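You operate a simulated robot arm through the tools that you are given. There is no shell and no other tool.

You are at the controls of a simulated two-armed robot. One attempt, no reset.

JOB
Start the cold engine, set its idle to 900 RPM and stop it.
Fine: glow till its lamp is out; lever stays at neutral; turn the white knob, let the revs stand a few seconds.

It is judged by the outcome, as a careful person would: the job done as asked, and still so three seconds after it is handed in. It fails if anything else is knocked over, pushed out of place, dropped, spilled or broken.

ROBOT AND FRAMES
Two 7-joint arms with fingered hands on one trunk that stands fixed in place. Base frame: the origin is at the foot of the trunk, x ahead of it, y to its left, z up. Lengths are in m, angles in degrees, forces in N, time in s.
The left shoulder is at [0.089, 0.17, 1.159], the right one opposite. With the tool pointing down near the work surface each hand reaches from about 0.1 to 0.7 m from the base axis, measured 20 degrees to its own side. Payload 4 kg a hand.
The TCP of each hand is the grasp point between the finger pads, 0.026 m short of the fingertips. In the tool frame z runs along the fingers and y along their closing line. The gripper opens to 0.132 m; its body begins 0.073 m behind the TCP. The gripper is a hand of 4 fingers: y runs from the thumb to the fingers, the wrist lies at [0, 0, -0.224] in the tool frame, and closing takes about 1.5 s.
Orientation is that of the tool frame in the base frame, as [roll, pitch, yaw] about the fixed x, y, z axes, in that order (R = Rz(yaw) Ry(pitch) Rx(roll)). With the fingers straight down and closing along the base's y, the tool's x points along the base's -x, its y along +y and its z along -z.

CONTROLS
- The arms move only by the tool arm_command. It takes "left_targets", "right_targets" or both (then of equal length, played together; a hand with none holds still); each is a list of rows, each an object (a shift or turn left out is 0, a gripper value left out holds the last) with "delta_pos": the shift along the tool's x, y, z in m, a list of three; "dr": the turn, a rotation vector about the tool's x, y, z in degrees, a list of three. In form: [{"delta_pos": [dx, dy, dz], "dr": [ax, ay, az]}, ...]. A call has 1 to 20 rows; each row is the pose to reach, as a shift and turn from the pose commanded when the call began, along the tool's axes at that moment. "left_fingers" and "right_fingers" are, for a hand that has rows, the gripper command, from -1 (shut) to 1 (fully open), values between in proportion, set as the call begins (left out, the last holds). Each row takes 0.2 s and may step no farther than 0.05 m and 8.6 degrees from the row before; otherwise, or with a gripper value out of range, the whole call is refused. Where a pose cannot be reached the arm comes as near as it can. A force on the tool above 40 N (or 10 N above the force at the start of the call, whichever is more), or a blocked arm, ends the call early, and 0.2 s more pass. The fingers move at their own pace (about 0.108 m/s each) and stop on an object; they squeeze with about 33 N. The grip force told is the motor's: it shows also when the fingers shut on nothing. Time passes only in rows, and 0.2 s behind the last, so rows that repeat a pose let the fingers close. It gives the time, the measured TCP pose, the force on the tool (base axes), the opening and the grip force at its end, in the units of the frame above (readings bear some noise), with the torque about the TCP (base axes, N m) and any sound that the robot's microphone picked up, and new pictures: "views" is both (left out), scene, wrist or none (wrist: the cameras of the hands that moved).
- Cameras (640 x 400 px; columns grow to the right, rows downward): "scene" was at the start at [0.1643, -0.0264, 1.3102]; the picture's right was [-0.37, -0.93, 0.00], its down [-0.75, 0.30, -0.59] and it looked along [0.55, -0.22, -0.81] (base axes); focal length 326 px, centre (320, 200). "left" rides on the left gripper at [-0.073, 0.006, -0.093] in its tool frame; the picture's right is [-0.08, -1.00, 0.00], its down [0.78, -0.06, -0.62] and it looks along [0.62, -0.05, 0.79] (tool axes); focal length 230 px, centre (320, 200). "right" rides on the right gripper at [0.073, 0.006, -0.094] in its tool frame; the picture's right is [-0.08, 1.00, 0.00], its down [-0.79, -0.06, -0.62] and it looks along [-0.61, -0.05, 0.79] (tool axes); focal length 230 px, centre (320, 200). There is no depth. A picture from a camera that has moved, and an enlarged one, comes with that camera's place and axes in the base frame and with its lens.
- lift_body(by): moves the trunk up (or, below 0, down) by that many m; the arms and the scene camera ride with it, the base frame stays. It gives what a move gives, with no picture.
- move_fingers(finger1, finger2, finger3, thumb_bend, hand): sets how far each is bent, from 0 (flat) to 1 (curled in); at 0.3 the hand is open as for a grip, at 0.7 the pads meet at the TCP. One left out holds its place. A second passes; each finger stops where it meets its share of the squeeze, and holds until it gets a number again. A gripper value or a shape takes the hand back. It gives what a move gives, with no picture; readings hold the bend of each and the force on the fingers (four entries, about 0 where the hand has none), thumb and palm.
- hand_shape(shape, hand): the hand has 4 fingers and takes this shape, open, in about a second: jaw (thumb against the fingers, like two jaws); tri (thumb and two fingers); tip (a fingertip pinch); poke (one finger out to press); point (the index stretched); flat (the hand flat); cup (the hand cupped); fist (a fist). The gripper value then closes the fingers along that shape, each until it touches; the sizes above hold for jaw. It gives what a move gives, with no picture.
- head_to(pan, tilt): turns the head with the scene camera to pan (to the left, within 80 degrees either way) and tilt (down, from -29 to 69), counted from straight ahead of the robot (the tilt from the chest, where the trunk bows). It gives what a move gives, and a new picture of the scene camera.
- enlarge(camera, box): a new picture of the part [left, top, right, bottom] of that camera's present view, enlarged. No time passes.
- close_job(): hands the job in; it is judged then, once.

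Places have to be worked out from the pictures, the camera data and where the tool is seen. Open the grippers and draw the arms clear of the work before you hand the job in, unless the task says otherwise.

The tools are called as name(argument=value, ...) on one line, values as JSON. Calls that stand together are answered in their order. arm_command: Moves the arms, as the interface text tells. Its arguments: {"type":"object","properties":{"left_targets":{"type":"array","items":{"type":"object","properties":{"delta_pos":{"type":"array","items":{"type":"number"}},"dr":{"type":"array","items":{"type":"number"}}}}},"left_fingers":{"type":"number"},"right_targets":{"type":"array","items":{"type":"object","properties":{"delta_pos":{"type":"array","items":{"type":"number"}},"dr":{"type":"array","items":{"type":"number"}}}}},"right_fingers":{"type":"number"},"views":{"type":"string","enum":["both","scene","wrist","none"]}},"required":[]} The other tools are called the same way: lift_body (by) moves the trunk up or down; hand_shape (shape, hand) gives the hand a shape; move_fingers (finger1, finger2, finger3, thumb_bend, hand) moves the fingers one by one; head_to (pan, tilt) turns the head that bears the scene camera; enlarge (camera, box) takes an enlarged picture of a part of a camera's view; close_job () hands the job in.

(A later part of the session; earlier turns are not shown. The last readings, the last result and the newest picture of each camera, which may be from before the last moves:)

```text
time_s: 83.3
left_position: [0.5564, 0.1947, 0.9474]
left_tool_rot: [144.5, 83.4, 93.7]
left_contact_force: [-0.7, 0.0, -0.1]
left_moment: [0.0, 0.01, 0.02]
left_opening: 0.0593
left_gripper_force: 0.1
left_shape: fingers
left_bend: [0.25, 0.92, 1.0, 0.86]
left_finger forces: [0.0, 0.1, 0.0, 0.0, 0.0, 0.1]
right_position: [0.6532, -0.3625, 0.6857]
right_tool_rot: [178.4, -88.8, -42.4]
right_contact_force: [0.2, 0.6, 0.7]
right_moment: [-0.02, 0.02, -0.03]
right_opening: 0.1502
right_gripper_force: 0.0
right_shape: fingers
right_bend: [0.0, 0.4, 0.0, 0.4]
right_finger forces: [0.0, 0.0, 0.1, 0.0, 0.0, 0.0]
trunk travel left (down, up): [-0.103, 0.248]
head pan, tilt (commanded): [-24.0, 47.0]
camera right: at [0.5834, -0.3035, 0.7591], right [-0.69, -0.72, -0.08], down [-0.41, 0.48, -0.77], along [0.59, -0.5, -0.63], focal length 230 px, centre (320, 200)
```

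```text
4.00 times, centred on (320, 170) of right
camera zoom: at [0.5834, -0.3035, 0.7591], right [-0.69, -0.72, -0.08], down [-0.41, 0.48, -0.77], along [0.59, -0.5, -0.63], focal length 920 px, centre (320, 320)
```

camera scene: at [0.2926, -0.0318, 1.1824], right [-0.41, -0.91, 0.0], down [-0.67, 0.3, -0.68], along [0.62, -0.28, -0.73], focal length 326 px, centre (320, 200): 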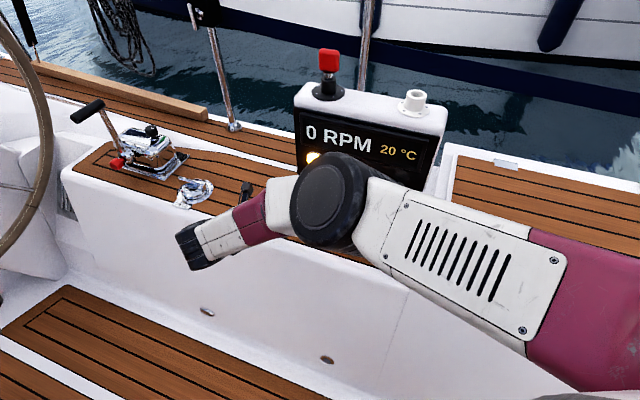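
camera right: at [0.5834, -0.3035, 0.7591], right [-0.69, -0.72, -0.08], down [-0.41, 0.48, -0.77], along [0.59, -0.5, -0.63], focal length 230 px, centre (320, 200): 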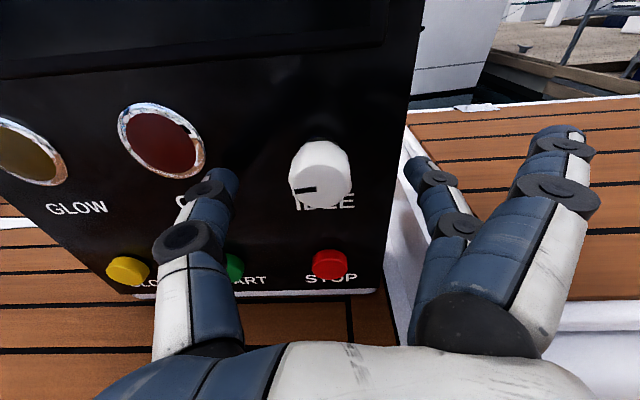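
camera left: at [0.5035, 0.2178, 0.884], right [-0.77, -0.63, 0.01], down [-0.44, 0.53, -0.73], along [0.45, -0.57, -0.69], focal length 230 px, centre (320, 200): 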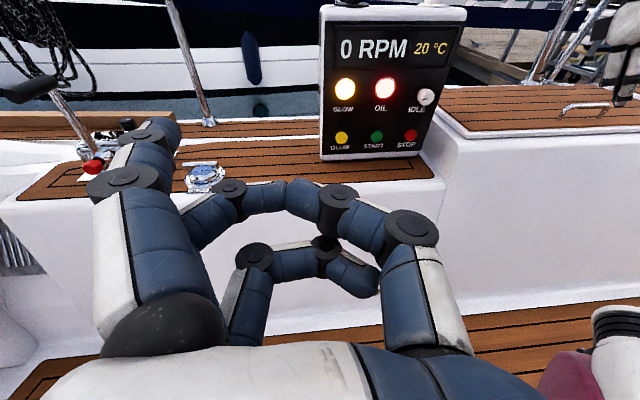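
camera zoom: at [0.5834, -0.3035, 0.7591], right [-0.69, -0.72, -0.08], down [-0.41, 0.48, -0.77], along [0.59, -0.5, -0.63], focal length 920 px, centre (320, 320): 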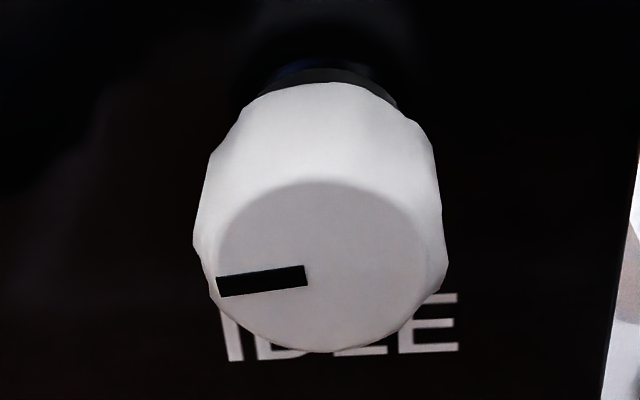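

The knob front is about 1 cm ahead of the grasp point and centred. I advance 9 mm and close the thumb and middle finger on it.

arm_command(right_targets=[{"delta_pos": [0.0005, 0, 0.0045]}, {"delta_pos": [0.001, 0, 0.009]}, {"delta_pos": [0.001, 0, 0.009]}], views="none")

move_fingers(hand="right", finger2=0.6, thumb_bend=0.6)

enlarge(camera="right", box=[160, 80, 480, 280])

enlarge(camera="left", box=[360, 60, 500, 170])

```text
time_s: 84.1
left_position: [0.5568, 0.1945, 0.9489]
left_tool_rot: [144.7, 83.4, 93.6]
left_contact_force: [0.7, -0.2, 0.5]
left_moment: [0.02, 0.03, 0.03]
left_opening: 0.059
left_gripper_force: 0.0
left_shape: fingers
left_bend: [0.25, 0.92, 1.0, 0.86]
left_finger forces: [0.0, 0.0, 0.1, 0.0, 0.0, 0.1]
right_position: [0.6584, -0.3682, 0.6854]
right_tool_rot: [177.9, -88.8, -42.0]
right_contact_force: [-2.5, 2.1, -0.2]
right_moment: [-0.02, 0.02, 0.22]
right_opening: 0.1506
right_gripper_force: 1.9
right_shape: fingers
right_bend: [0.0, 0.4, 0.0, 0.4]
right_finger forces: [0.1, 0.1, 0.0, 0.0, 3.9, 0.0]
trunk travel left (down, up): [-0.103, 0.248]
head pan, tilt (commanded): [-24.0, 47.0]
```

```text
time_s: 85.1
left_position: [0.5555, 0.1962, 0.9483]
left_tool_rot: [144.3, 83.4, 93.3]
left_contact_force: [-0.4, -0.3, 0.3]
left_moment: [0.0, 0.02, -0.02]
left_opening: 0.059
left_gripper_force: 0.0
left_shape: fingers
left_bend: [0.25, 0.92, 1.0, 0.86]
left_finger forces: [0.1, 0.0, 0.1, 0.0, 0.0, 0.1]
right_position: [0.657, -0.3668, 0.6847]
right_tool_rot: [174.7, -88.6, -38.5]
right_contact_force: [-28.3, 23.3, -5.5]
right_moment: [-0.04, 0.11, 0.91]
right_opening: 0.1281
right_gripper_force: 20.6
right_shape: fingers
right_bend: [0.0, 0.48, 0.0, 0.58]
right_finger forces: [0.1, 11.4, 0.0, 0.0, 30.2, 0.0]
trunk travel left (down, up): [-0.103, 0.248]
head pan, tilt (commanded): [-24.0, 47.0]
```

```text
2.00 times, centred on (320, 180) of right
camera zoom: at [0.5882, -0.3082, 0.7597], right [-0.69, -0.72, -0.08], down [-0.42, 0.48, -0.77], along [0.59, -0.5, -0.63], focal length 460 px, centre (320, 240)
```

zoom: 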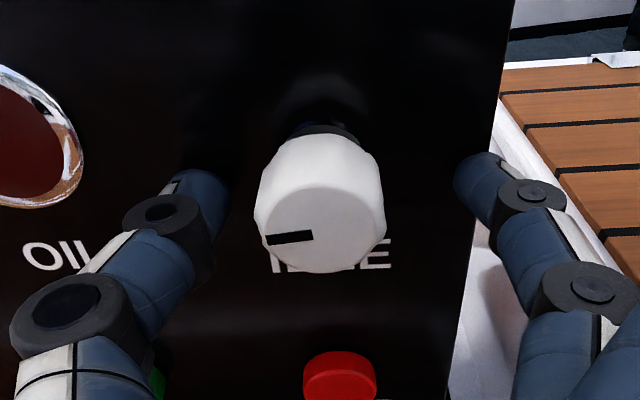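

```text
3.64 times, centred on (430, 115) of left
camera zoom: at [0.5011, 0.2631, 1.0295], right [-0.77, -0.63, 0.01], down [-0.44, 0.53, -0.73], along [0.45, -0.57, -0.69], focal length 837 px, centre (-80, 509)
```

zoom: 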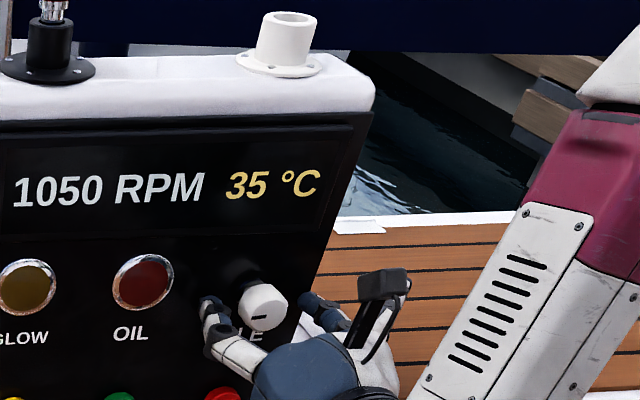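

Both tips touched the panel face while closing, as they reach furthest mid-stroke. I reopen, back off 1 cm, and close again.

move_fingers(hand="right", finger2=0.4, thumb_bend=0.4)

arm_command(right_targets=[{"delta_pos": [0.001, 0, -0.005]}, {"delta_pos": [0.002, 0, -0.01]}, {"delta_pos": [0.002, 0, -0.01]}], views="none")

move_fingers(hand="right", finger2=0.55, thumb_bend=0.55)

enlarge(camera="right", box=[160, 80, 480, 280])

```text
time_s: 85.4
left_position: [0.5565, 0.1935, 0.9487]
left_tool_rot: [144.2, 83.4, 93.4]
left_contact_force: [0.7, 0.3, 0.5]
left_moment: [0.02, 0.0, 0.0]
left_opening: 0.0594
left_gripper_force: 0.0
left_shape: fingers
left_bend: [0.25, 0.92, 1.0, 0.86]
left_finger forces: [0.1, 0.0, 0.0, 0.0, 0.1, 0.0]
right_position: [0.6575, -0.3698, 0.6847]
right_tool_rot: [174.3, -88.7, -38.3]
right_contact_force: [-0.8, 0.7, 0.4]
right_moment: [0.0, -0.05, 0.02]
right_opening: 0.1507
right_gripper_force: 0.5
right_shape: fingers
right_bend: [0.0, 0.4, 0.0, 0.4]
right_finger forces: [0.0, 0.0, 0.0, 0.0, 0.9, 0.0]
trunk travel left (down, up): [-0.103, 0.248]
head pan, tilt (commanded): [-24.0, 47.0]
stopped (right hand): the force on the tool passed its limit at 49 N (the readings are from after the stop); the commanded pose is now the measured one
```

```text
time_s: 86.2
left_position: [0.5556, 0.1947, 0.9476]
left_tool_rot: [144.6, 83.4, 93.7]
left_contact_force: [0.1, -0.4, 0.7]
left_moment: [0.04, 0.03, 0.03]
left_opening: 0.0592
left_gripper_force: 0.0
left_shape: fingers
left_bend: [0.25, 0.92, 1.0, 0.86]
left_finger forces: [0.0, 0.1, 0.1, 0.0, 0.0, 0.0]
right_position: [0.6501, -0.3618, 0.6869]
right_tool_rot: [170.9, -88.6, -34.7]
right_contact_force: [0.1, 0.4, 0.9]
right_moment: [0.04, -0.03, 0.01]
right_opening: 0.1502
right_gripper_force: 0.1
right_shape: fingers
right_bend: [0.0, 0.4, 0.0, 0.4]
right_finger forces: [0.0, 0.0, 0.1, 0.1, 0.0, 0.1]
trunk travel left (down, up): [-0.103, 0.248]
head pan, tilt (commanded): [-24.0, 47.0]
```

```text
time_s: 87.2
left_position: [0.557, 0.1943, 0.9471]
left_tool_rot: [144.6, 83.4, 93.6]
left_contact_force: [-0.1, 0.6, 0.2]
left_moment: [-0.02, -0.01, 0.0]
left_opening: 0.0591
left_gripper_force: 0.1
left_shape: fingers
left_bend: [0.25, 0.92, 1.0, 0.86]
left_finger forces: [0.1, 0.0, 0.1, 0.0, 0.1, 0.0]
right_position: [0.6503, -0.3605, 0.6865]
right_tool_rot: [170.9, -88.6, -34.7]
right_contact_force: [-0.8, -0.4, -0.2]
right_moment: [0.03, -0.01, -0.01]
right_opening: 0.1261
right_gripper_force: 0.1
right_shape: fingers
right_bend: [0.0, 0.55, 0.0, 0.55]
right_finger forces: [0.0, 0.0, 0.1, 0.0, 0.0, 0.0]
trunk travel left (down, up): [-0.103, 0.248]
head pan, tilt (commanded): [-24.0, 47.0]
```

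```text
2.00 times, centred on (320, 180) of right
camera zoom: at [0.5809, -0.3025, 0.7606], right [-0.69, -0.72, -0.07], down [-0.42, 0.48, -0.77], along [0.59, -0.5, -0.63], focal length 460 px, centre (320, 240)
```

zoom: 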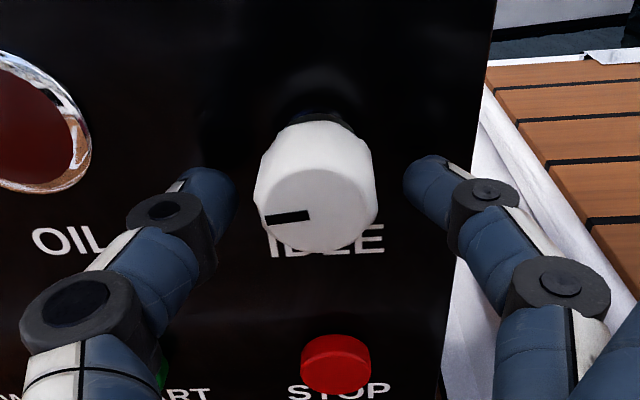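

Now nothing touches the panel and the knob sits centred between the tips. I close further until they grip.

move_fingers(hand="right", finger2=0.7, thumb_bend=0.7)

enlarge(camera="right", box=[160, 80, 480, 280])

enlarge(camera="left", box=[360, 60, 500, 170])

```text
time_s: 88.2
left_position: [0.5579, 0.1948, 0.9488]
left_tool_rot: [144.8, 83.4, 93.8]
left_contact_force: [-0.5, 0.1, -0.5]
left_moment: [0.01, 0.0, 0.04]
left_opening: 0.0596
left_gripper_force: 0.3
left_shape: fingers
left_bend: [0.25, 0.92, 1.0, 0.86]
left_finger forces: [0.1, 0.0, 0.1, 0.0, 0.1, 0.1]
right_position: [0.6502, -0.3606, 0.6861]
right_tool_rot: [170.6, -88.7, -34.7]
right_contact_force: [5.9, 0.2, -0.3]
right_moment: [-0.02, 0.05, 0.01]
right_opening: 0.1154
right_gripper_force: 9.3
right_shape: fingers
right_bend: [0.0, 0.62, 0.0, 0.65]
right_finger forces: [0.0, 6.6, 0.1, 0.0, 10.9, 0.0]
trunk travel left (down, up): [-0.103, 0.248]
head pan, tilt (commanded): [-24.0, 47.0]
```

```text
2.00 times, centred on (320, 180) of right
camera zoom: at [0.5813, -0.3024, 0.7605], right [-0.69, -0.72, -0.07], down [-0.42, 0.48, -0.77], along [0.59, -0.5, -0.63], focal length 460 px, centre (320, 240)
```

zoom: 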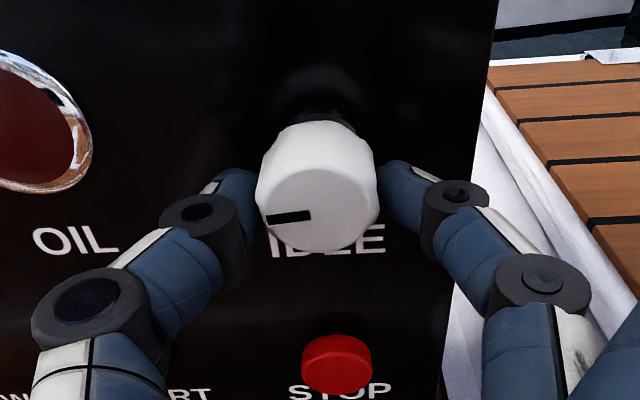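

```text
3.64 times, centred on (430, 115) of left
camera zoom: at [0.5026, 0.2619, 1.0295], right [-0.77, -0.63, 0.01], down [-0.44, 0.53, -0.73], along [0.45, -0.57, -0.69], focal length 837 px, centre (-80, 509)
```

zoom: 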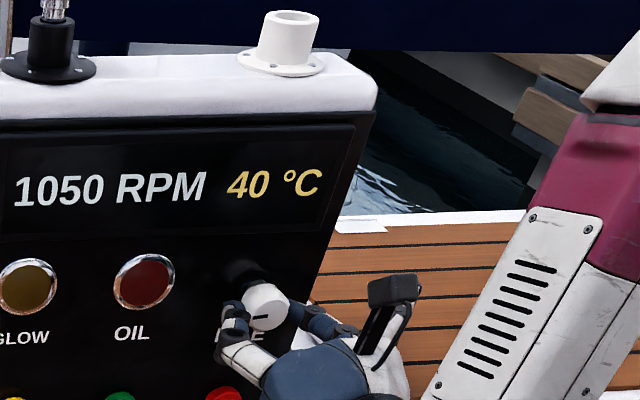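

The knob is gripped (7 N and 11 N), and the display reads 1050 RPM, 40 °C. I turn the hand 12° anticlockwise about the knob axis and see how the revs respond.

arm_command(right_targets=[{"dr": [0, 0, -6]}, {"dr": [0, 0, -12]}, {"dr": [0, 0, -12]}, {"dr": [0, 0, -12]}], views="none")

enlarge(camera="right", box=[160, 80, 480, 280])

enlarge(camera="left", box=[360, 60, 500, 170])

```text
time_s: 89.2
left_position: [0.5579, 0.1944, 0.9475]
left_tool_rot: [144.7, 83.4, 93.8]
left_contact_force: [-0.6, -0.2, -0.3]
left_moment: [-0.03, -0.02, 0.03]
left_opening: 0.0592
left_gripper_force: 0.0
left_shape: fingers
left_bend: [0.25, 0.92, 1.0, 0.86]
left_finger forces: [0.1, 0.0, 0.0, 0.1, 0.0, 0.1]
right_position: [0.6518, -0.3611, 0.6862]
right_tool_rot: [96.5, -77.7, 39.7]
right_contact_force: [3.1, -1.4, -0.7]
right_moment: [0.02, 0.05, -0.07]
right_opening: 0.1152
right_gripper_force: 8.6
right_shape: fingers
right_bend: [0.0, 0.62, 0.0, 0.65]
right_finger forces: [0.1, 8.1, 0.0, 0.0, 8.8, 0.1]
trunk travel left (down, up): [-0.103, 0.248]
head pan, tilt (commanded): [-24.0, 47.0]
```

```text
2.00 times, centred on (320, 180) of right
camera zoom: at [0.5919, -0.2915, 0.76], right [-0.69, -0.72, 0.14], down [-0.53, 0.36, -0.76], along [0.5, -0.6, -0.63], focal length 460 px, centre (320, 240)
```

zoom: 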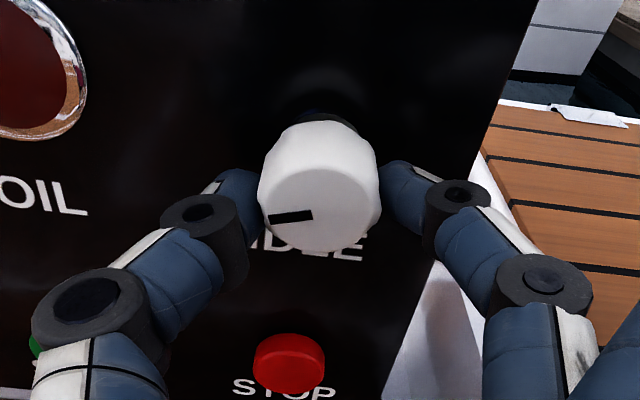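

```text
3.64 times, centred on (430, 115) of left
camera zoom: at [0.5025, 0.2617, 1.0295], right [-0.77, -0.63, 0.01], down [-0.44, 0.53, -0.73], along [0.45, -0.57, -0.69], focal length 837 px, centre (-80, 509)
```

zoom: 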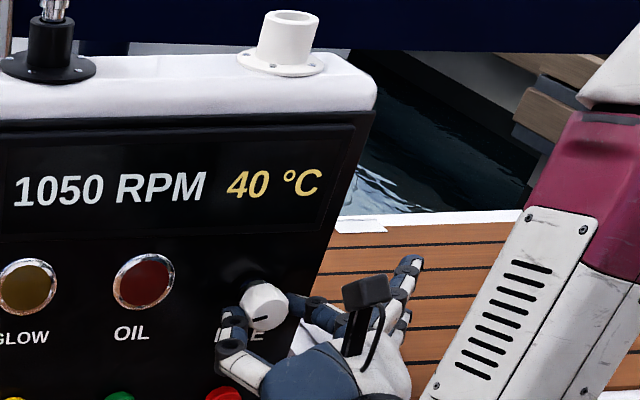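

The knob turns with the hand, but the reading is still 1050 so far. I turn another 14° the same way and wait a moment.

arm_command(right_targets=[{"dr": [0, 0, -7]}, {"dr": [0, 0, -14]}, {"dr": [0, 0, -14]}, {"dr": [0, 0, -14]}, {"dr": [0, 0, -14]}, {"dr": [0, 0, -14]}], views="none")

enlarge(camera="left", box=[360, 60, 500, 170])

enlarge(camera="right", box=[160, 80, 480, 280])

```text
time_s: 90.6
left_position: [0.5569, 0.1926, 0.9463]
left_tool_rot: [144.9, 83.4, 93.8]
left_contact_force: [0.0, 0.0, 1.1]
left_moment: [-0.01, 0.02, -0.01]
left_opening: 0.0594
left_gripper_force: 0.1
left_shape: fingers
left_bend: [0.25, 0.92, 1.0, 0.86]
left_finger forces: [0.1, 0.0, 0.0, 0.1, 0.0, 0.1]
right_position: [0.6495, -0.3621, 0.6857]
right_tool_rot: [93.2, -63.7, 43.2]
right_contact_force: [1.1, -4.3, -3.3]
right_moment: [0.04, -0.02, -0.14]
right_opening: 0.114
right_gripper_force: 8.5
right_shape: fingers
right_bend: [0.0, 0.62, 0.0, 0.65]
right_finger forces: [0.0, 9.2, 0.0, 0.0, 8.1, 0.0]
trunk travel left (down, up): [-0.103, 0.248]
head pan, tilt (commanded): [-24.0, 47.0]
```

```text
3.64 times, centred on (430, 115) of left
camera zoom: at [0.5024, 0.2615, 1.0296], right [-0.77, -0.63, 0.01], down [-0.44, 0.53, -0.73], along [0.45, -0.57, -0.69], focal length 837 px, centre (-80, 509)
```

zoom: 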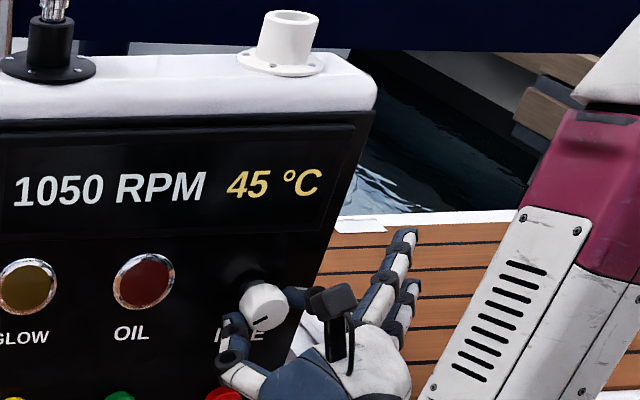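

```text
2.00 times, centred on (320, 180) of right
camera zoom: at [0.6037, -0.279, 0.7554], right [-0.64, -0.67, 0.37], down [-0.66, 0.23, -0.72], along [0.4, -0.7, -0.59], focal length 460 px, centre (320, 240)
```

zoom: 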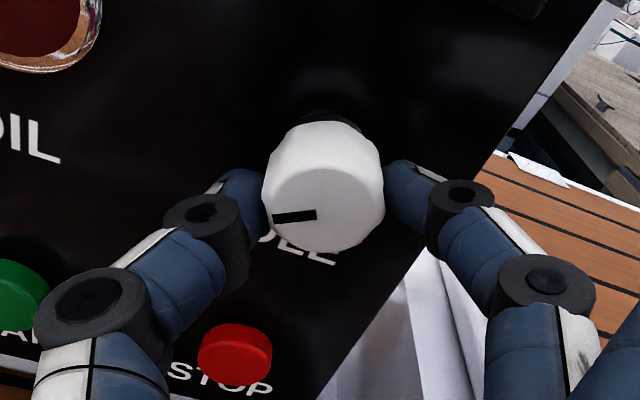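

The knob has turned about 26° and the reading is still 1050. I hold 2 seconds to see whether the revs lag.

arm_command(right_targets=[{"dr": [0, 0, 0]}, {"dr": [0, 0, 0]}, {"dr": [0, 0, 0]}, {"dr": [0, 0, 0]}, {"dr": [0, 0, 0]}, {"dr": [0, 0, 0]}, {"dr": [0, 0, 0]}, {"dr": [0, 0, 0]}], views="none")

enlarge(camera="left", box=[360, 60, 500, 170])

```text
time_s: 92.4
left_position: [0.5571, 0.1942, 0.9471]
left_tool_rot: [144.7, 83.4, 93.8]
left_contact_force: [0.3, -0.2, 0.0]
left_moment: [-0.01, -0.01, 0.0]
left_opening: 0.0593
left_gripper_force: 0.1
left_shape: fingers
left_bend: [0.25, 0.92, 1.0, 0.86]
left_finger forces: [0.0, 0.1, 0.0, 0.0, 0.0, 0.0]
right_position: [0.65, -0.3605, 0.6855]
right_tool_rot: [93.1, -63.6, 43.2]
right_contact_force: [0.3, -3.7, -3.1]
right_moment: [0.03, 0.01, -0.15]
right_opening: 0.1138
right_gripper_force: 8.9
right_shape: fingers
right_bend: [0.0, 0.62, 0.0, 0.65]
right_finger forces: [0.0, 9.2, 0.0, 0.0, 8.3, 0.0]
trunk travel left (down, up): [-0.103, 0.248]
head pan, tilt (commanded): [-24.0, 47.0]
```

```text
3.64 times, centred on (430, 115) of left
camera zoom: at [0.5025, 0.2615, 1.0296], right [-0.77, -0.63, 0.01], down [-0.44, 0.53, -0.73], along [0.45, -0.57, -0.69], focal length 837 px, centre (-80, 509)
```

zoom: 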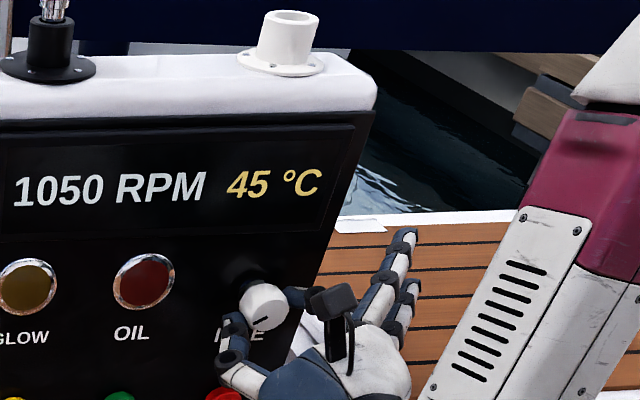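

Still 1050, so anticlockwise gives no change so far. I turn the knob back clockwise and 16° beyond where it started, to see if the revs respond that way.

arm_command(right_targets=[{"dr": [0, 0, 7]}, {"dr": [0, 0, 14]}, {"dr": [0, 0, 21]}, {"dr": [0, 0, 28]}, {"dr": [0, 0, 35]}, {"dr": [0, 0, 42]}, {"dr": [0, 0, 42]}, {"dr": [0, 0, 42]}, {"dr": [0, 0, 42]}], views="none")

enlarge(camera="left", box=[360, 60, 500, 170])

enlarge(camera="right", box=[160, 80, 480, 280])

```text
time_s: 94.4
left_position: [0.5571, 0.194, 0.9459]
left_tool_rot: [145.3, 83.3, 94.4]
left_contact_force: [-0.6, 0.3, -0.5]
left_moment: [-0.02, -0.01, 0.0]
left_opening: 0.0593
left_gripper_force: 0.1
left_shape: fingers
left_bend: [0.25, 0.92, 1.0, 0.86]
left_finger forces: [0.0, 0.0, 0.0, 0.0, 0.0, 0.1]
right_position: [0.6515, -0.3604, 0.6849]
right_tool_rot: [-95.5, -74.2, -128.6]
right_contact_force: [7.4, 7.7, -10.3]
right_moment: [-0.02, 0.27, 0.22]
right_opening: 0.116
right_gripper_force: 10.3
right_shape: fingers
right_bend: [0.0, 0.63, 0.0, 0.65]
right_finger forces: [0.1, 5.8, 0.0, 0.1, 14.8, 0.0]
trunk travel left (down, up): [-0.103, 0.248]
head pan, tilt (commanded): [-24.0, 47.0]
```

```text
3.64 times, centred on (430, 115) of left
camera zoom: at [0.5034, 0.262, 1.0288], right [-0.77, -0.63, 0.01], down [-0.44, 0.53, -0.73], along [0.45, -0.57, -0.69], focal length 837 px, centre (-80, 509)
```

zoom: 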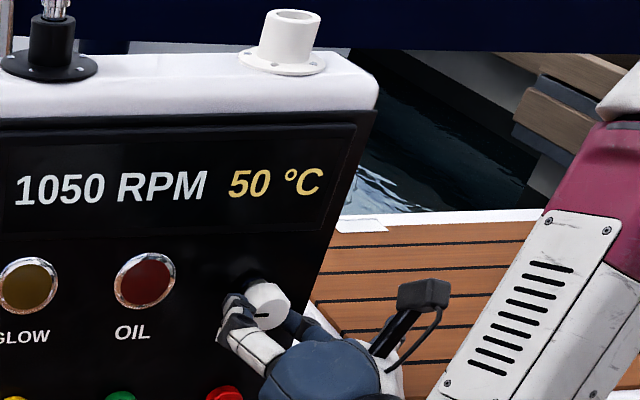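

```text
2.00 times, centred on (320, 180) of right
camera zoom: at [0.5679, -0.3162, 0.7555], right [-0.66, -0.67, -0.34], down [-0.27, 0.64, -0.72], along [0.7, -0.38, -0.6], focal length 460 px, centre (320, 240)
```

zoom: 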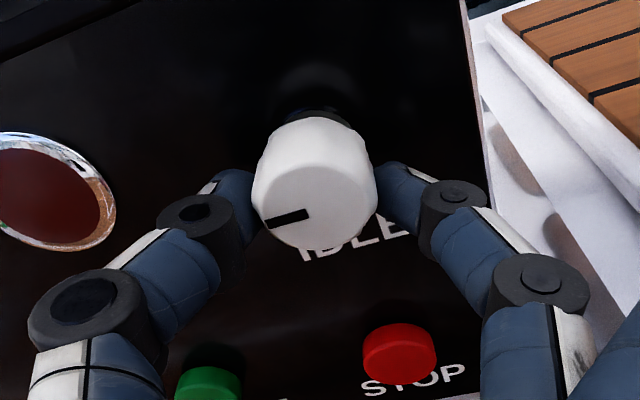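

No change yet; the display steps in 50s, so the response per degree may be small. The arm felt resistance going clockwise near the start, so I now turn well anticlockwise, about 60° in all.

arm_command(right_targets=[{"dr": [0, 0, -7.5]}, {"dr": [0, 0, -15]}, {"dr": [0, 0, -22.5]}, {"dr": [0, 0, -30]}, {"dr": [0, 0, -37.5]}, {"dr": [0, 0, -45]}, {"dr": [0, 0, -52.5]}, {"dr": [0, 0, -60]}, {"dr": [0, 0, -60]}, {"dr": [0, 0, -60]}], views="none")

enlarge(camera="left", box=[360, 60, 500, 170])

enlarge(camera="right", box=[160, 80, 480, 280])

```text
time_s: 96.6
left_position: [0.5572, 0.1927, 0.9483]
left_tool_rot: [144.7, 83.3, 93.8]
left_contact_force: [-0.5, -0.2, 1.0]
left_moment: [0.01, -0.02, -0.03]
left_opening: 0.0594
left_gripper_force: 0.1
left_shape: fingers
left_bend: [0.25, 0.92, 1.0, 0.86]
left_finger forces: [0.0, 0.0, 0.0, 0.1, 0.0, 0.0]
right_position: [0.6499, -0.3615, 0.686]
right_tool_rot: [92.2, -45.7, 44.4]
right_contact_force: [-10.6, -7.2, -9.4]
right_moment: [0.12, 0.06, -0.37]
right_opening: 0.1132
right_gripper_force: 10.2
right_shape: fingers
right_bend: [0.0, 0.63, 0.0, 0.66]
right_finger forces: [0.0, 12.3, 0.0, 0.1, 9.1, 0.1]
trunk travel left (down, up): [-0.103, 0.248]
head pan, tilt (commanded): [-24.0, 47.0]
```

```text
3.64 times, centred on (430, 115) of left
camera zoom: at [0.5022, 0.2611, 1.0297], right [-0.77, -0.63, 0.01], down [-0.44, 0.53, -0.73], along [0.45, -0.57, -0.69], focal length 837 px, centre (-80, 509)
```

zoom: 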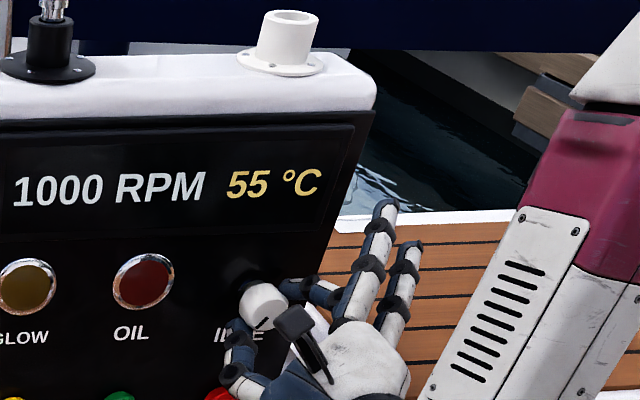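

```text
2.00 times, centred on (320, 180) of right
camera zoom: at [0.617, -0.2656, 0.7433], right [-0.52, -0.56, 0.64], down [-0.8, 0.08, -0.59], along [0.28, -0.82, -0.49], focal length 460 px, centre (320, 240)
```

zoom: 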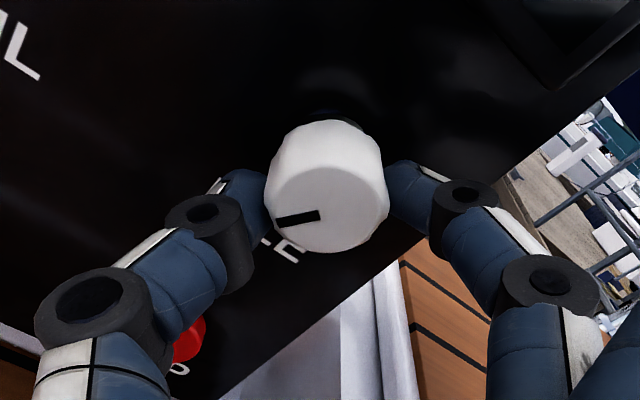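

Now it reads 1000 RPM, so anticlockwise lowers the idle at roughly 1 RPM per degree. I turn another 24°.

arm_command(right_targets=[{"dr": [0, 0, -8]}, {"dr": [0, 0, -16]}, {"dr": [0, 0, -24]}, {"dr": [0, 0, -24]}, {"dr": [0, 0, -24]}, {"dr": [0, 0, -24]}, {"dr": [0, 0, -24]}], views="none")

enlarge(camera="left", box=[360, 60, 500, 170])

enlarge(camera="right", box=[160, 80, 480, 280])

```text
time_s: 98.2
left_position: [0.5556, 0.1947, 0.9478]
left_tool_rot: [144.5, 83.3, 93.4]
left_contact_force: [0.3, -0.9, 0.7]
left_moment: [0.03, 0.0, 0.0]
left_opening: 0.0594
left_gripper_force: 0.0
left_shape: fingers
left_bend: [0.25, 0.92, 1.0, 0.86]
left_finger forces: [0.0, 0.1, 0.0, 0.0, 0.1, 0.0]
right_position: [0.6516, -0.3626, 0.6869]
right_tool_rot: [91.5, -21.8, 45.5]
right_contact_force: [-6.6, -11.8, -2.7]
right_moment: [0.04, -0.08, -0.35]
right_opening: 0.1125
right_gripper_force: 9.5
right_shape: fingers
right_bend: [0.0, 0.61, 0.0, 0.66]
right_finger forces: [0.1, 10.9, 0.0, 0.0, 8.2, 0.1]
trunk travel left (down, up): [-0.103, 0.248]
head pan, tilt (commanded): [-24.0, 47.0]
```

```text
3.64 times, centred on (430, 115) of left
camera zoom: at [0.5019, 0.2611, 1.0301], right [-0.77, -0.63, 0.01], down [-0.44, 0.53, -0.73], along [0.45, -0.57, -0.69], focal length 837 px, centre (-80, 509)
```

zoom: 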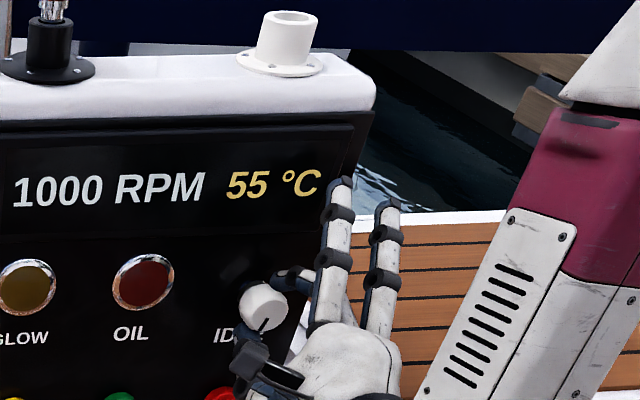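

```text
2.00 times, centred on (320, 180) of right
camera zoom: at [0.6298, -0.2513, 0.7202], right [-0.29, -0.33, 0.9], down [-0.94, -0.07, -0.33], along [0.18, -0.94, -0.29], focal length 460 px, centre (320, 240)
```

zoom: 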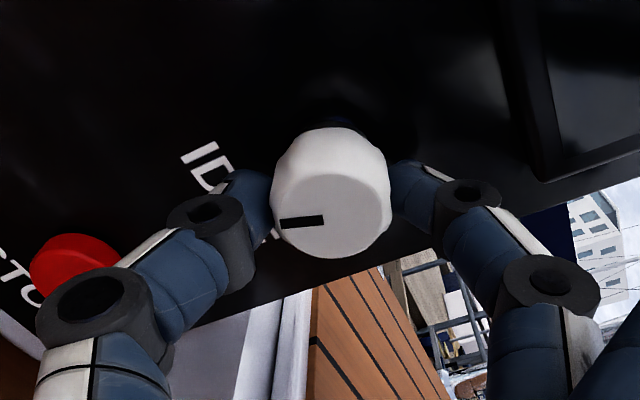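

At about 68° the display holds 1000 RPM. I need a fresh grip: I open the pinch slightly, turn the hand back about 90°, and regrip.

move_fingers(hand="right", finger2=0.52, thumb_bend=0.52)

arm_command(right_targets=[{"dr": [0, 0, 8.4]}, {"dr": [0, 0, 16.8]}, {"dr": [0, 0, 25.2]}, {"dr": [0, 0, 33.6]}, {"dr": [0, 0, 42]}, {"dr": [0, 0, 50.4]}, {"dr": [0, 0, 58.8]}, {"dr": [0, 0, 67.2]}, {"dr": [0, 0, 75.6]}, {"dr": [0, 0, 84]}, {"dr": [0, 0, 84]}], views="none")

enlarge(camera="left", box=[360, 60, 500, 170])

enlarge(camera="right", box=[160, 80, 480, 280])

```text
time_s: 99.2
left_position: [0.5563, 0.1935, 0.9479]
left_tool_rot: [144.7, 83.5, 93.6]
left_contact_force: [-0.1, 0.7, 0.2]
left_moment: [-0.03, 0.01, 0.0]
left_opening: 0.0595
left_gripper_force: 0.0
left_shape: fingers
left_bend: [0.25, 0.92, 1.0, 0.86]
left_finger forces: [0.1, 0.0, 0.0, 0.0, 0.1, 0.0]
right_position: [0.6502, -0.3618, 0.6854]
right_tool_rot: [91.5, -21.8, 45.5]
right_contact_force: [0.1, -0.2, 0.1]
right_moment: [-0.02, -0.01, 0.04]
right_opening: 0.1304
right_gripper_force: 0.0
right_shape: fingers
right_bend: [0.0, 0.52, 0.0, 0.52]
right_finger forces: [0.0, 0.0, 0.1, 0.0, 0.0, 0.0]
trunk travel left (down, up): [-0.103, 0.248]
head pan, tilt (commanded): [-24.0, 47.0]
```

```text
time_s: 101.6
left_position: [0.5565, 0.1947, 0.9482]
left_tool_rot: [144.6, 83.4, 93.6]
left_contact_force: [-0.3, -0.5, -1.1]
left_moment: [0.02, -0.01, -0.03]
left_opening: 0.0595
left_gripper_force: 0.0
left_shape: fingers
left_bend: [0.25, 0.92, 1.0, 0.86]
left_finger forces: [0.1, 0.0, 0.0, 0.1, 0.0, 0.1]
right_position: [0.6511, -0.3618, 0.6857]
right_tool_rot: [-95.0, -74.1, -129.3]
right_contact_force: [-0.6, 0.0, 0.4]
right_moment: [0.01, 0.02, 0.0]
right_opening: 0.1304
right_gripper_force: 0.1
right_shape: fingers
right_bend: [0.0, 0.52, 0.0, 0.52]
right_finger forces: [0.0, 0.1, 0.1, 0.1, 0.0, 0.0]
trunk travel left (down, up): [-0.103, 0.248]
head pan, tilt (commanded): [-24.0, 47.0]
```

```text
3.64 times, centred on (430, 115) of left
camera zoom: at [0.5022, 0.2619, 1.0297], right [-0.77, -0.63, 0.01], down [-0.44, 0.53, -0.73], along [0.45, -0.57, -0.69], focal length 837 px, centre (-80, 509)
```

zoom: 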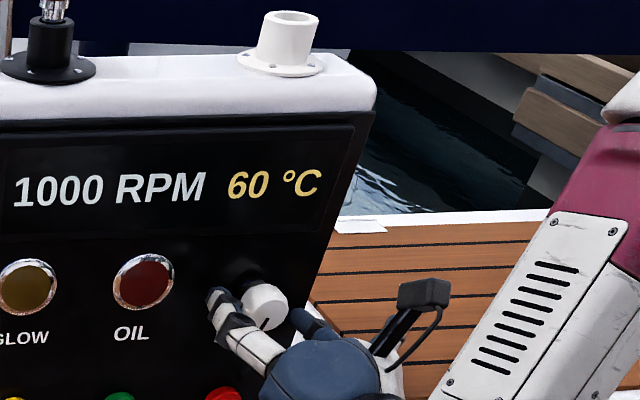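

```text
2.00 times, centred on (320, 180) of right
camera zoom: at [0.5671, -0.3168, 0.7566], right [-0.66, -0.67, -0.35], down [-0.27, 0.64, -0.72], along [0.71, -0.38, -0.6], focal length 460 px, centre (320, 240)
```

zoom: 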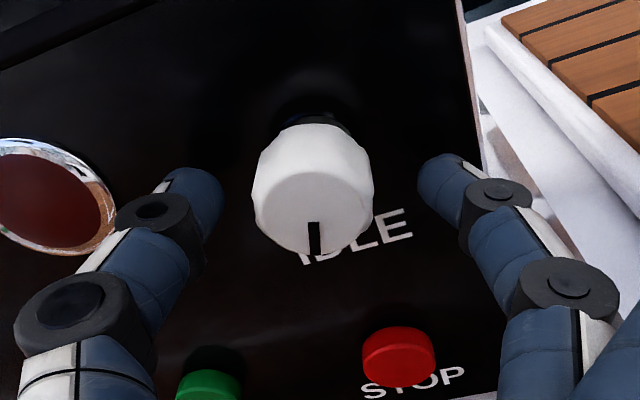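

The pointer is now near 7 o'clock, the display 1000 RPM at 60 °C. I close on the knob again and turn another 40° anticlockwise.

move_fingers(hand="right", finger2=0.7, thumb_bend=0.7)

arm_command(right_targets=[{"dr": [0, 0, -8]}, {"dr": [0, 0, -16]}, {"dr": [0, 0, -24]}, {"dr": [0, 0, -32]}, {"dr": [0, 0, -40]}, {"dr": [0, 0, -40]}, {"dr": [0, 0, -40]}, {"dr": [0, 0, -40]}], views="none")

enlarge(camera="left", box=[360, 60, 500, 170])

enlarge(camera="right", box=[160, 80, 480, 280])

```text
time_s: 102.6
left_position: [0.5575, 0.1946, 0.9481]
left_tool_rot: [144.8, 83.4, 93.8]
left_contact_force: [0.0, 0.1, 0.9]
left_moment: [0.0, 0.02, 0.01]
left_opening: 0.0595
left_gripper_force: 0.0
left_shape: fingers
left_bend: [0.25, 0.92, 1.0, 0.86]
left_finger forces: [0.0, 0.1, 0.1, 0.0, 0.1, 0.1]
right_position: [0.6506, -0.3617, 0.6859]
right_tool_rot: [-95.0, -74.2, -129.1]
right_contact_force: [7.3, 1.5, 1.4]
right_moment: [0.0, 0.05, 0.05]
right_opening: 0.1159
right_gripper_force: 8.8
right_shape: fingers
right_bend: [0.0, 0.62, 0.0, 0.64]
right_finger forces: [0.0, 5.9, 0.0, 0.0, 11.9, 0.1]
trunk travel left (down, up): [-0.103, 0.248]
head pan, tilt (commanded): [-24.0, 47.0]
```

```text
time_s: 104.4
left_position: [0.5569, 0.1937, 0.9475]
left_tool_rot: [144.6, 83.4, 93.6]
left_contact_force: [-0.2, 0.7, 0.2]
left_moment: [-0.01, 0.02, 0.0]
left_opening: 0.0591
left_gripper_force: 0.1
left_shape: fingers
left_bend: [0.25, 0.92, 1.0, 0.86]
left_finger forces: [0.0, 0.0, 0.0, 0.0, 0.1, 0.0]
right_position: [0.6512, -0.3619, 0.6873]
right_tool_rot: [93.4, -65.7, 43.0]
right_contact_force: [1.8, -2.9, 1.2]
right_moment: [-0.01, -0.03, -0.12]
right_opening: 0.1142
right_gripper_force: 8.4
right_shape: fingers
right_bend: [0.0, 0.62, 0.0, 0.65]
right_finger forces: [0.0, 8.9, 0.0, 0.0, 8.1, 0.0]
trunk travel left (down, up): [-0.103, 0.248]
head pan, tilt (commanded): [-24.0, 47.0]
```

```text
3.64 times, centred on (430, 115) of left
camera zoom: at [0.5023, 0.2618, 1.0296], right [-0.77, -0.63, 0.01], down [-0.44, 0.53, -0.73], along [0.45, -0.57, -0.69], focal length 837 px, centre (-80, 509)
```

zoom: 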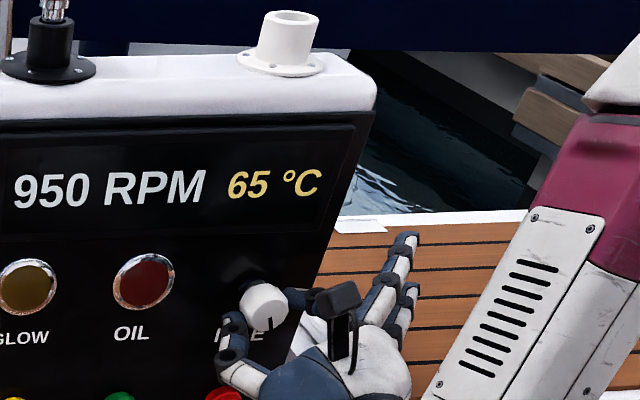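

```text
2.00 times, centred on (320, 180) of right
camera zoom: at [0.6021, -0.281, 0.7566], right [-0.65, -0.68, 0.34], down [-0.64, 0.25, -0.73], along [0.41, -0.69, -0.6], focal length 460 px, centre (320, 240)
```

zoom: 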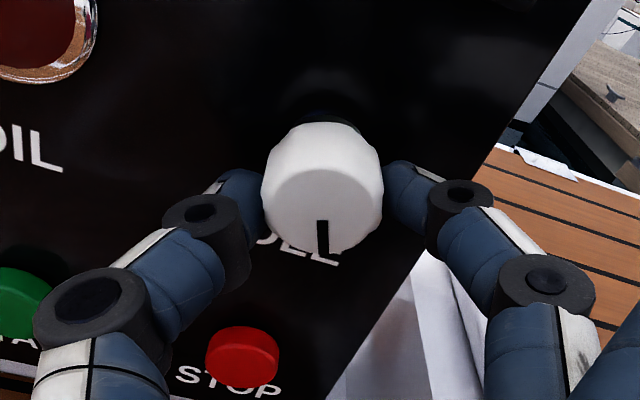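

950 RPM now, at about 111° of total turn. I continue 22° more and pause to read.

arm_command(right_targets=[{"dr": [0, 0, -7.5]}, {"dr": [0, 0, -15]}, {"dr": [0, 0, -22]}, {"dr": [0, 0, -22]}, {"dr": [0, 0, -22]}, {"dr": [0, 0, -22]}, {"dr": [0, 0, -22]}], views="none")

enlarge(camera="left", box=[360, 60, 500, 170])

```text
time_s: 106.0
left_position: [0.5574, 0.1942, 0.9479]
left_tool_rot: [144.7, 83.5, 93.6]
left_contact_force: [0.2, 0.1, 0.4]
left_moment: [0.0, 0.01, 0.02]
left_opening: 0.0591
left_gripper_force: 0.0
left_shape: fingers
left_bend: [0.25, 0.92, 1.0, 0.86]
left_finger forces: [0.1, 0.1, 0.0, 0.0, 0.0, 0.0]
right_position: [0.6516, -0.3619, 0.6863]
right_tool_rot: [92.0, -43.7, 44.6]
right_contact_force: [-4.2, -5.3, -2.5]
right_moment: [-0.05, -0.07, -0.22]
right_opening: 0.113
right_gripper_force: 9.7
right_shape: fingers
right_bend: [0.0, 0.62, 0.0, 0.66]
right_finger forces: [0.0, 10.7, 0.1, 0.0, 7.7, 0.0]
trunk travel left (down, up): [-0.103, 0.248]
head pan, tilt (commanded): [-24.0, 47.0]
```

```text
3.64 times, centred on (430, 115) of left
camera zoom: at [0.5021, 0.2615, 1.0297], right [-0.77, -0.63, 0.01], down [-0.44, 0.53, -0.73], along [0.45, -0.57, -0.69], focal length 837 px, centre (-80, 509)
```

zoom: 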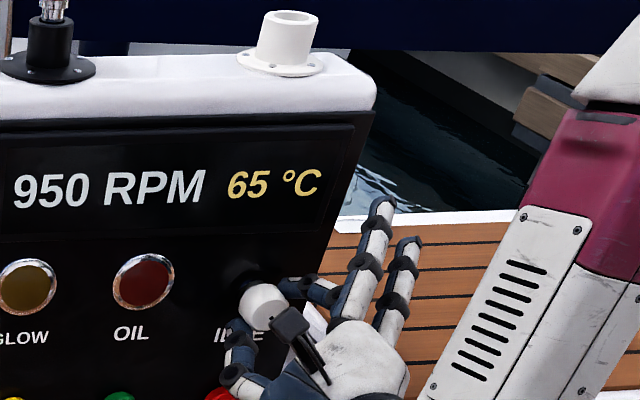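

Still 950 at about 133°. I turn another 22°.

arm_command(right_targets=[{"dr": [0, 0, -7.5]}, {"dr": [0, 0, -15]}, {"dr": [0, 0, -22]}, {"dr": [0, 0, -22]}, {"dr": [0, 0, -22]}, {"dr": [0, 0, -22]}, {"dr": [0, 0, -22]}, {"dr": [0, 0, -22]}], views="none")

enlarge(camera="left", box=[360, 60, 500, 170])

enlarge(camera="right", box=[160, 80, 480, 280])

```text
time_s: 107.8
left_position: [0.5562, 0.1938, 0.947]
left_tool_rot: [144.5, 83.2, 93.4]
left_contact_force: [-0.2, -0.8, 0.4]
left_moment: [0.0, 0.0, -0.04]
left_opening: 0.0594
left_gripper_force: 0.0
left_shape: fingers
left_bend: [0.25, 0.92, 1.0, 0.86]
left_finger forces: [0.0, 0.1, 0.1, 0.0, 0.0, 0.0]
right_position: [0.6497, -0.3614, 0.6873]
right_tool_rot: [91.5, -21.9, 45.5]
right_contact_force: [-9.8, -10.3, -1.5]
right_moment: [0.0, -0.1, -0.37]
right_opening: 0.1124
right_gripper_force: 9.6
right_shape: fingers
right_bend: [0.0, 0.61, 0.0, 0.66]
right_finger forces: [0.0, 11.8, 0.1, 0.0, 8.1, 0.0]
trunk travel left (down, up): [-0.103, 0.248]
head pan, tilt (commanded): [-24.0, 47.0]
```

```text
3.64 times, centred on (430, 115) of left
camera zoom: at [0.5018, 0.2612, 1.0301], right [-0.77, -0.63, 0.01], down [-0.44, 0.53, -0.73], along [0.45, -0.57, -0.69], focal length 837 px, centre (-80, 509)
```

zoom: 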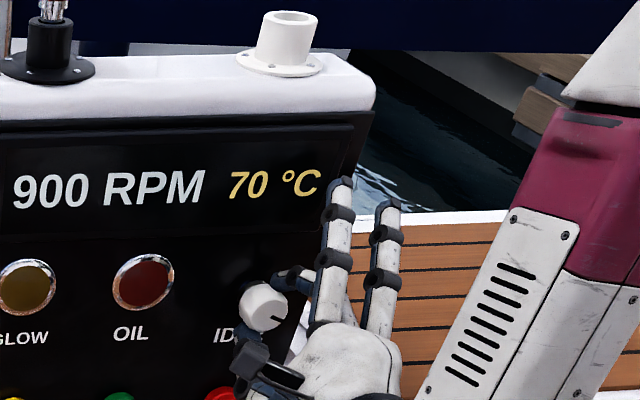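

```text
2.00 times, centred on (320, 180) of right
camera zoom: at [0.6295, -0.2512, 0.7202], right [-0.29, -0.33, 0.9], down [-0.94, -0.07, -0.33], along [0.18, -0.94, -0.29], focal length 460 px, centre (320, 240)
```

zoom: 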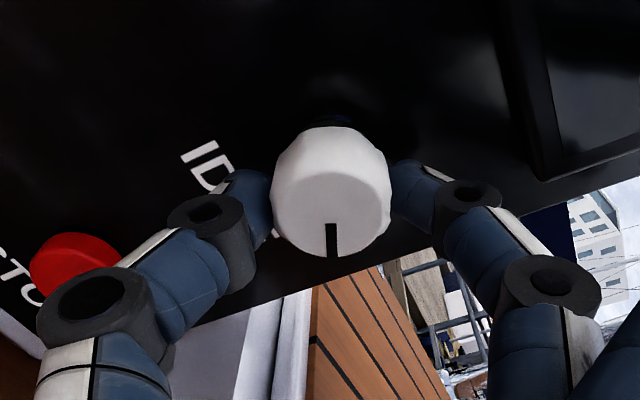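

It shows 900 RPM, just inside that display step. To centre it I want to find where it drops to 850, so I regrip for more travel.

move_fingers(hand="right", finger2=0.52, thumb_bend=0.52)

arm_command(right_targets=[{"dr": [0, 0, 8.4]}, {"dr": [0, 0, 16.8]}, {"dr": [0, 0, 25.2]}, {"dr": [0, 0, 33.6]}, {"dr": [0, 0, 42]}, {"dr": [0, 0, 50.4]}, {"dr": [0, 0, 58.8]}, {"dr": [0, 0, 67.2]}, {"dr": [0, 0, 75.6]}, {"dr": [0, 0, 75.6]}], views="none")

move_fingers(hand="right", finger2=0.7, thumb_bend=0.7)

enlarge(camera="left", box=[360, 60, 500, 170])

enlarge(camera="right", box=[160, 80, 480, 280])

```text
time_s: 108.8
left_position: [0.5569, 0.1946, 0.9462]
left_tool_rot: [144.6, 83.4, 93.6]
left_contact_force: [-0.6, 0.1, 0.4]
left_moment: [-0.01, 0.0, 0.01]
left_opening: 0.0594
left_gripper_force: 0.1
left_shape: fingers
left_bend: [0.25, 0.92, 1.0, 0.86]
left_finger forces: [0.1, 0.0, 0.0, 0.0, 0.0, 0.0]
right_position: [0.6513, -0.3614, 0.6868]
right_tool_rot: [91.5, -21.8, 45.4]
right_contact_force: [-0.5, 0.4, -0.2]
right_moment: [-0.01, -0.01, 0.03]
right_opening: 0.1304
right_gripper_force: 0.0
right_shape: fingers
right_bend: [0.0, 0.52, 0.0, 0.52]
right_finger forces: [0.0, 0.1, 0.0, 0.0, 0.0, 0.0]
trunk travel left (down, up): [-0.103, 0.248]
head pan, tilt (commanded): [-24.0, 47.0]
```

```text
time_s: 111.0
left_position: [0.5566, 0.1943, 0.9481]
left_tool_rot: [144.6, 83.5, 93.5]
left_contact_force: [0.0, -0.3, 0.0]
left_moment: [0.0, -0.01, -0.06]
left_opening: 0.0593
left_gripper_force: 0.1
left_shape: fingers
left_bend: [0.25, 0.92, 1.0, 0.86]
left_finger forces: [0.0, 0.1, 0.0, 0.1, 0.0, 0.1]
right_position: [0.6506, -0.3616, 0.6864]
right_tool_rot: [-100.4, -82.3, -123.6]
right_contact_force: [0.5, -0.3, -0.2]
right_moment: [0.0, 0.0, 0.01]
right_opening: 0.1306
right_gripper_force: 0.0
right_shape: fingers
right_bend: [0.0, 0.52, 0.0, 0.52]
right_finger forces: [0.0, 0.1, 0.1, 0.0, 0.1, 0.0]
trunk travel left (down, up): [-0.103, 0.248]
head pan, tilt (commanded): [-24.0, 47.0]
```

```text
time_s: 112.0
left_position: [0.5563, 0.1935, 0.9476]
left_tool_rot: [144.9, 83.3, 93.7]
left_contact_force: [0.8, 0.4, 0.7]
left_moment: [0.01, 0.0, 0.0]
left_opening: 0.0592
left_gripper_force: 0.0
left_shape: fingers
left_bend: [0.25, 0.92, 1.0, 0.86]
left_finger forces: [0.0, 0.0, 0.0, 0.1, 0.1, 0.0]
right_position: [0.6505, -0.3613, 0.6861]
right_tool_rot: [-100.6, -82.6, -123.4]
right_contact_force: [6.7, 0.3, 0.0]
right_moment: [-0.02, 0.04, 0.06]
right_opening: 0.1157
right_gripper_force: 8.9
right_shape: fingers
right_bend: [0.0, 0.62, 0.0, 0.64]
right_finger forces: [0.1, 6.3, 0.0, 0.0, 11.3, 0.1]
trunk travel left (down, up): [-0.103, 0.248]
head pan, tilt (commanded): [-24.0, 47.0]
```

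```text
3.64 times, centred on (430, 115) of left
camera zoom: at [0.5026, 0.262, 1.0295], right [-0.77, -0.63, 0.01], down [-0.44, 0.53, -0.73], along [0.45, -0.57, -0.69], focal length 837 px, centre (-80, 509)
```

zoom: 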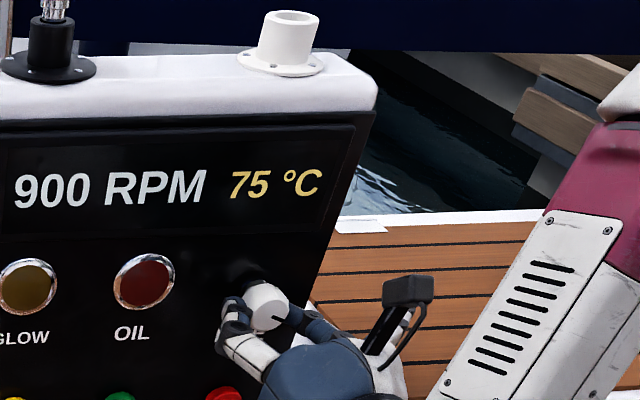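

```text
2.00 times, centred on (320, 180) of right
camera zoom: at [0.575, -0.3094, 0.7592], right [-0.68, -0.7, -0.2], down [-0.35, 0.56, -0.76], along [0.64, -0.45, -0.62], focal length 460 px, centre (320, 240)
```

zoom: 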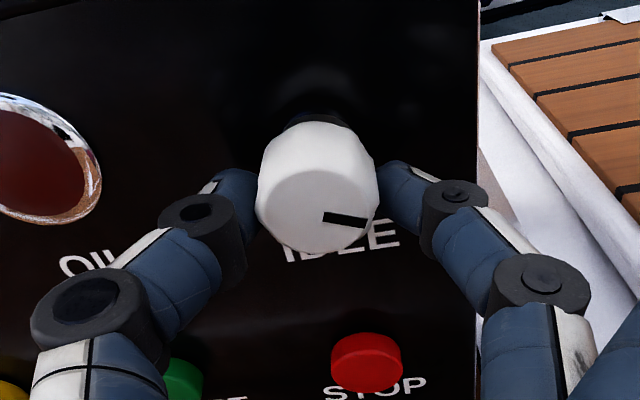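

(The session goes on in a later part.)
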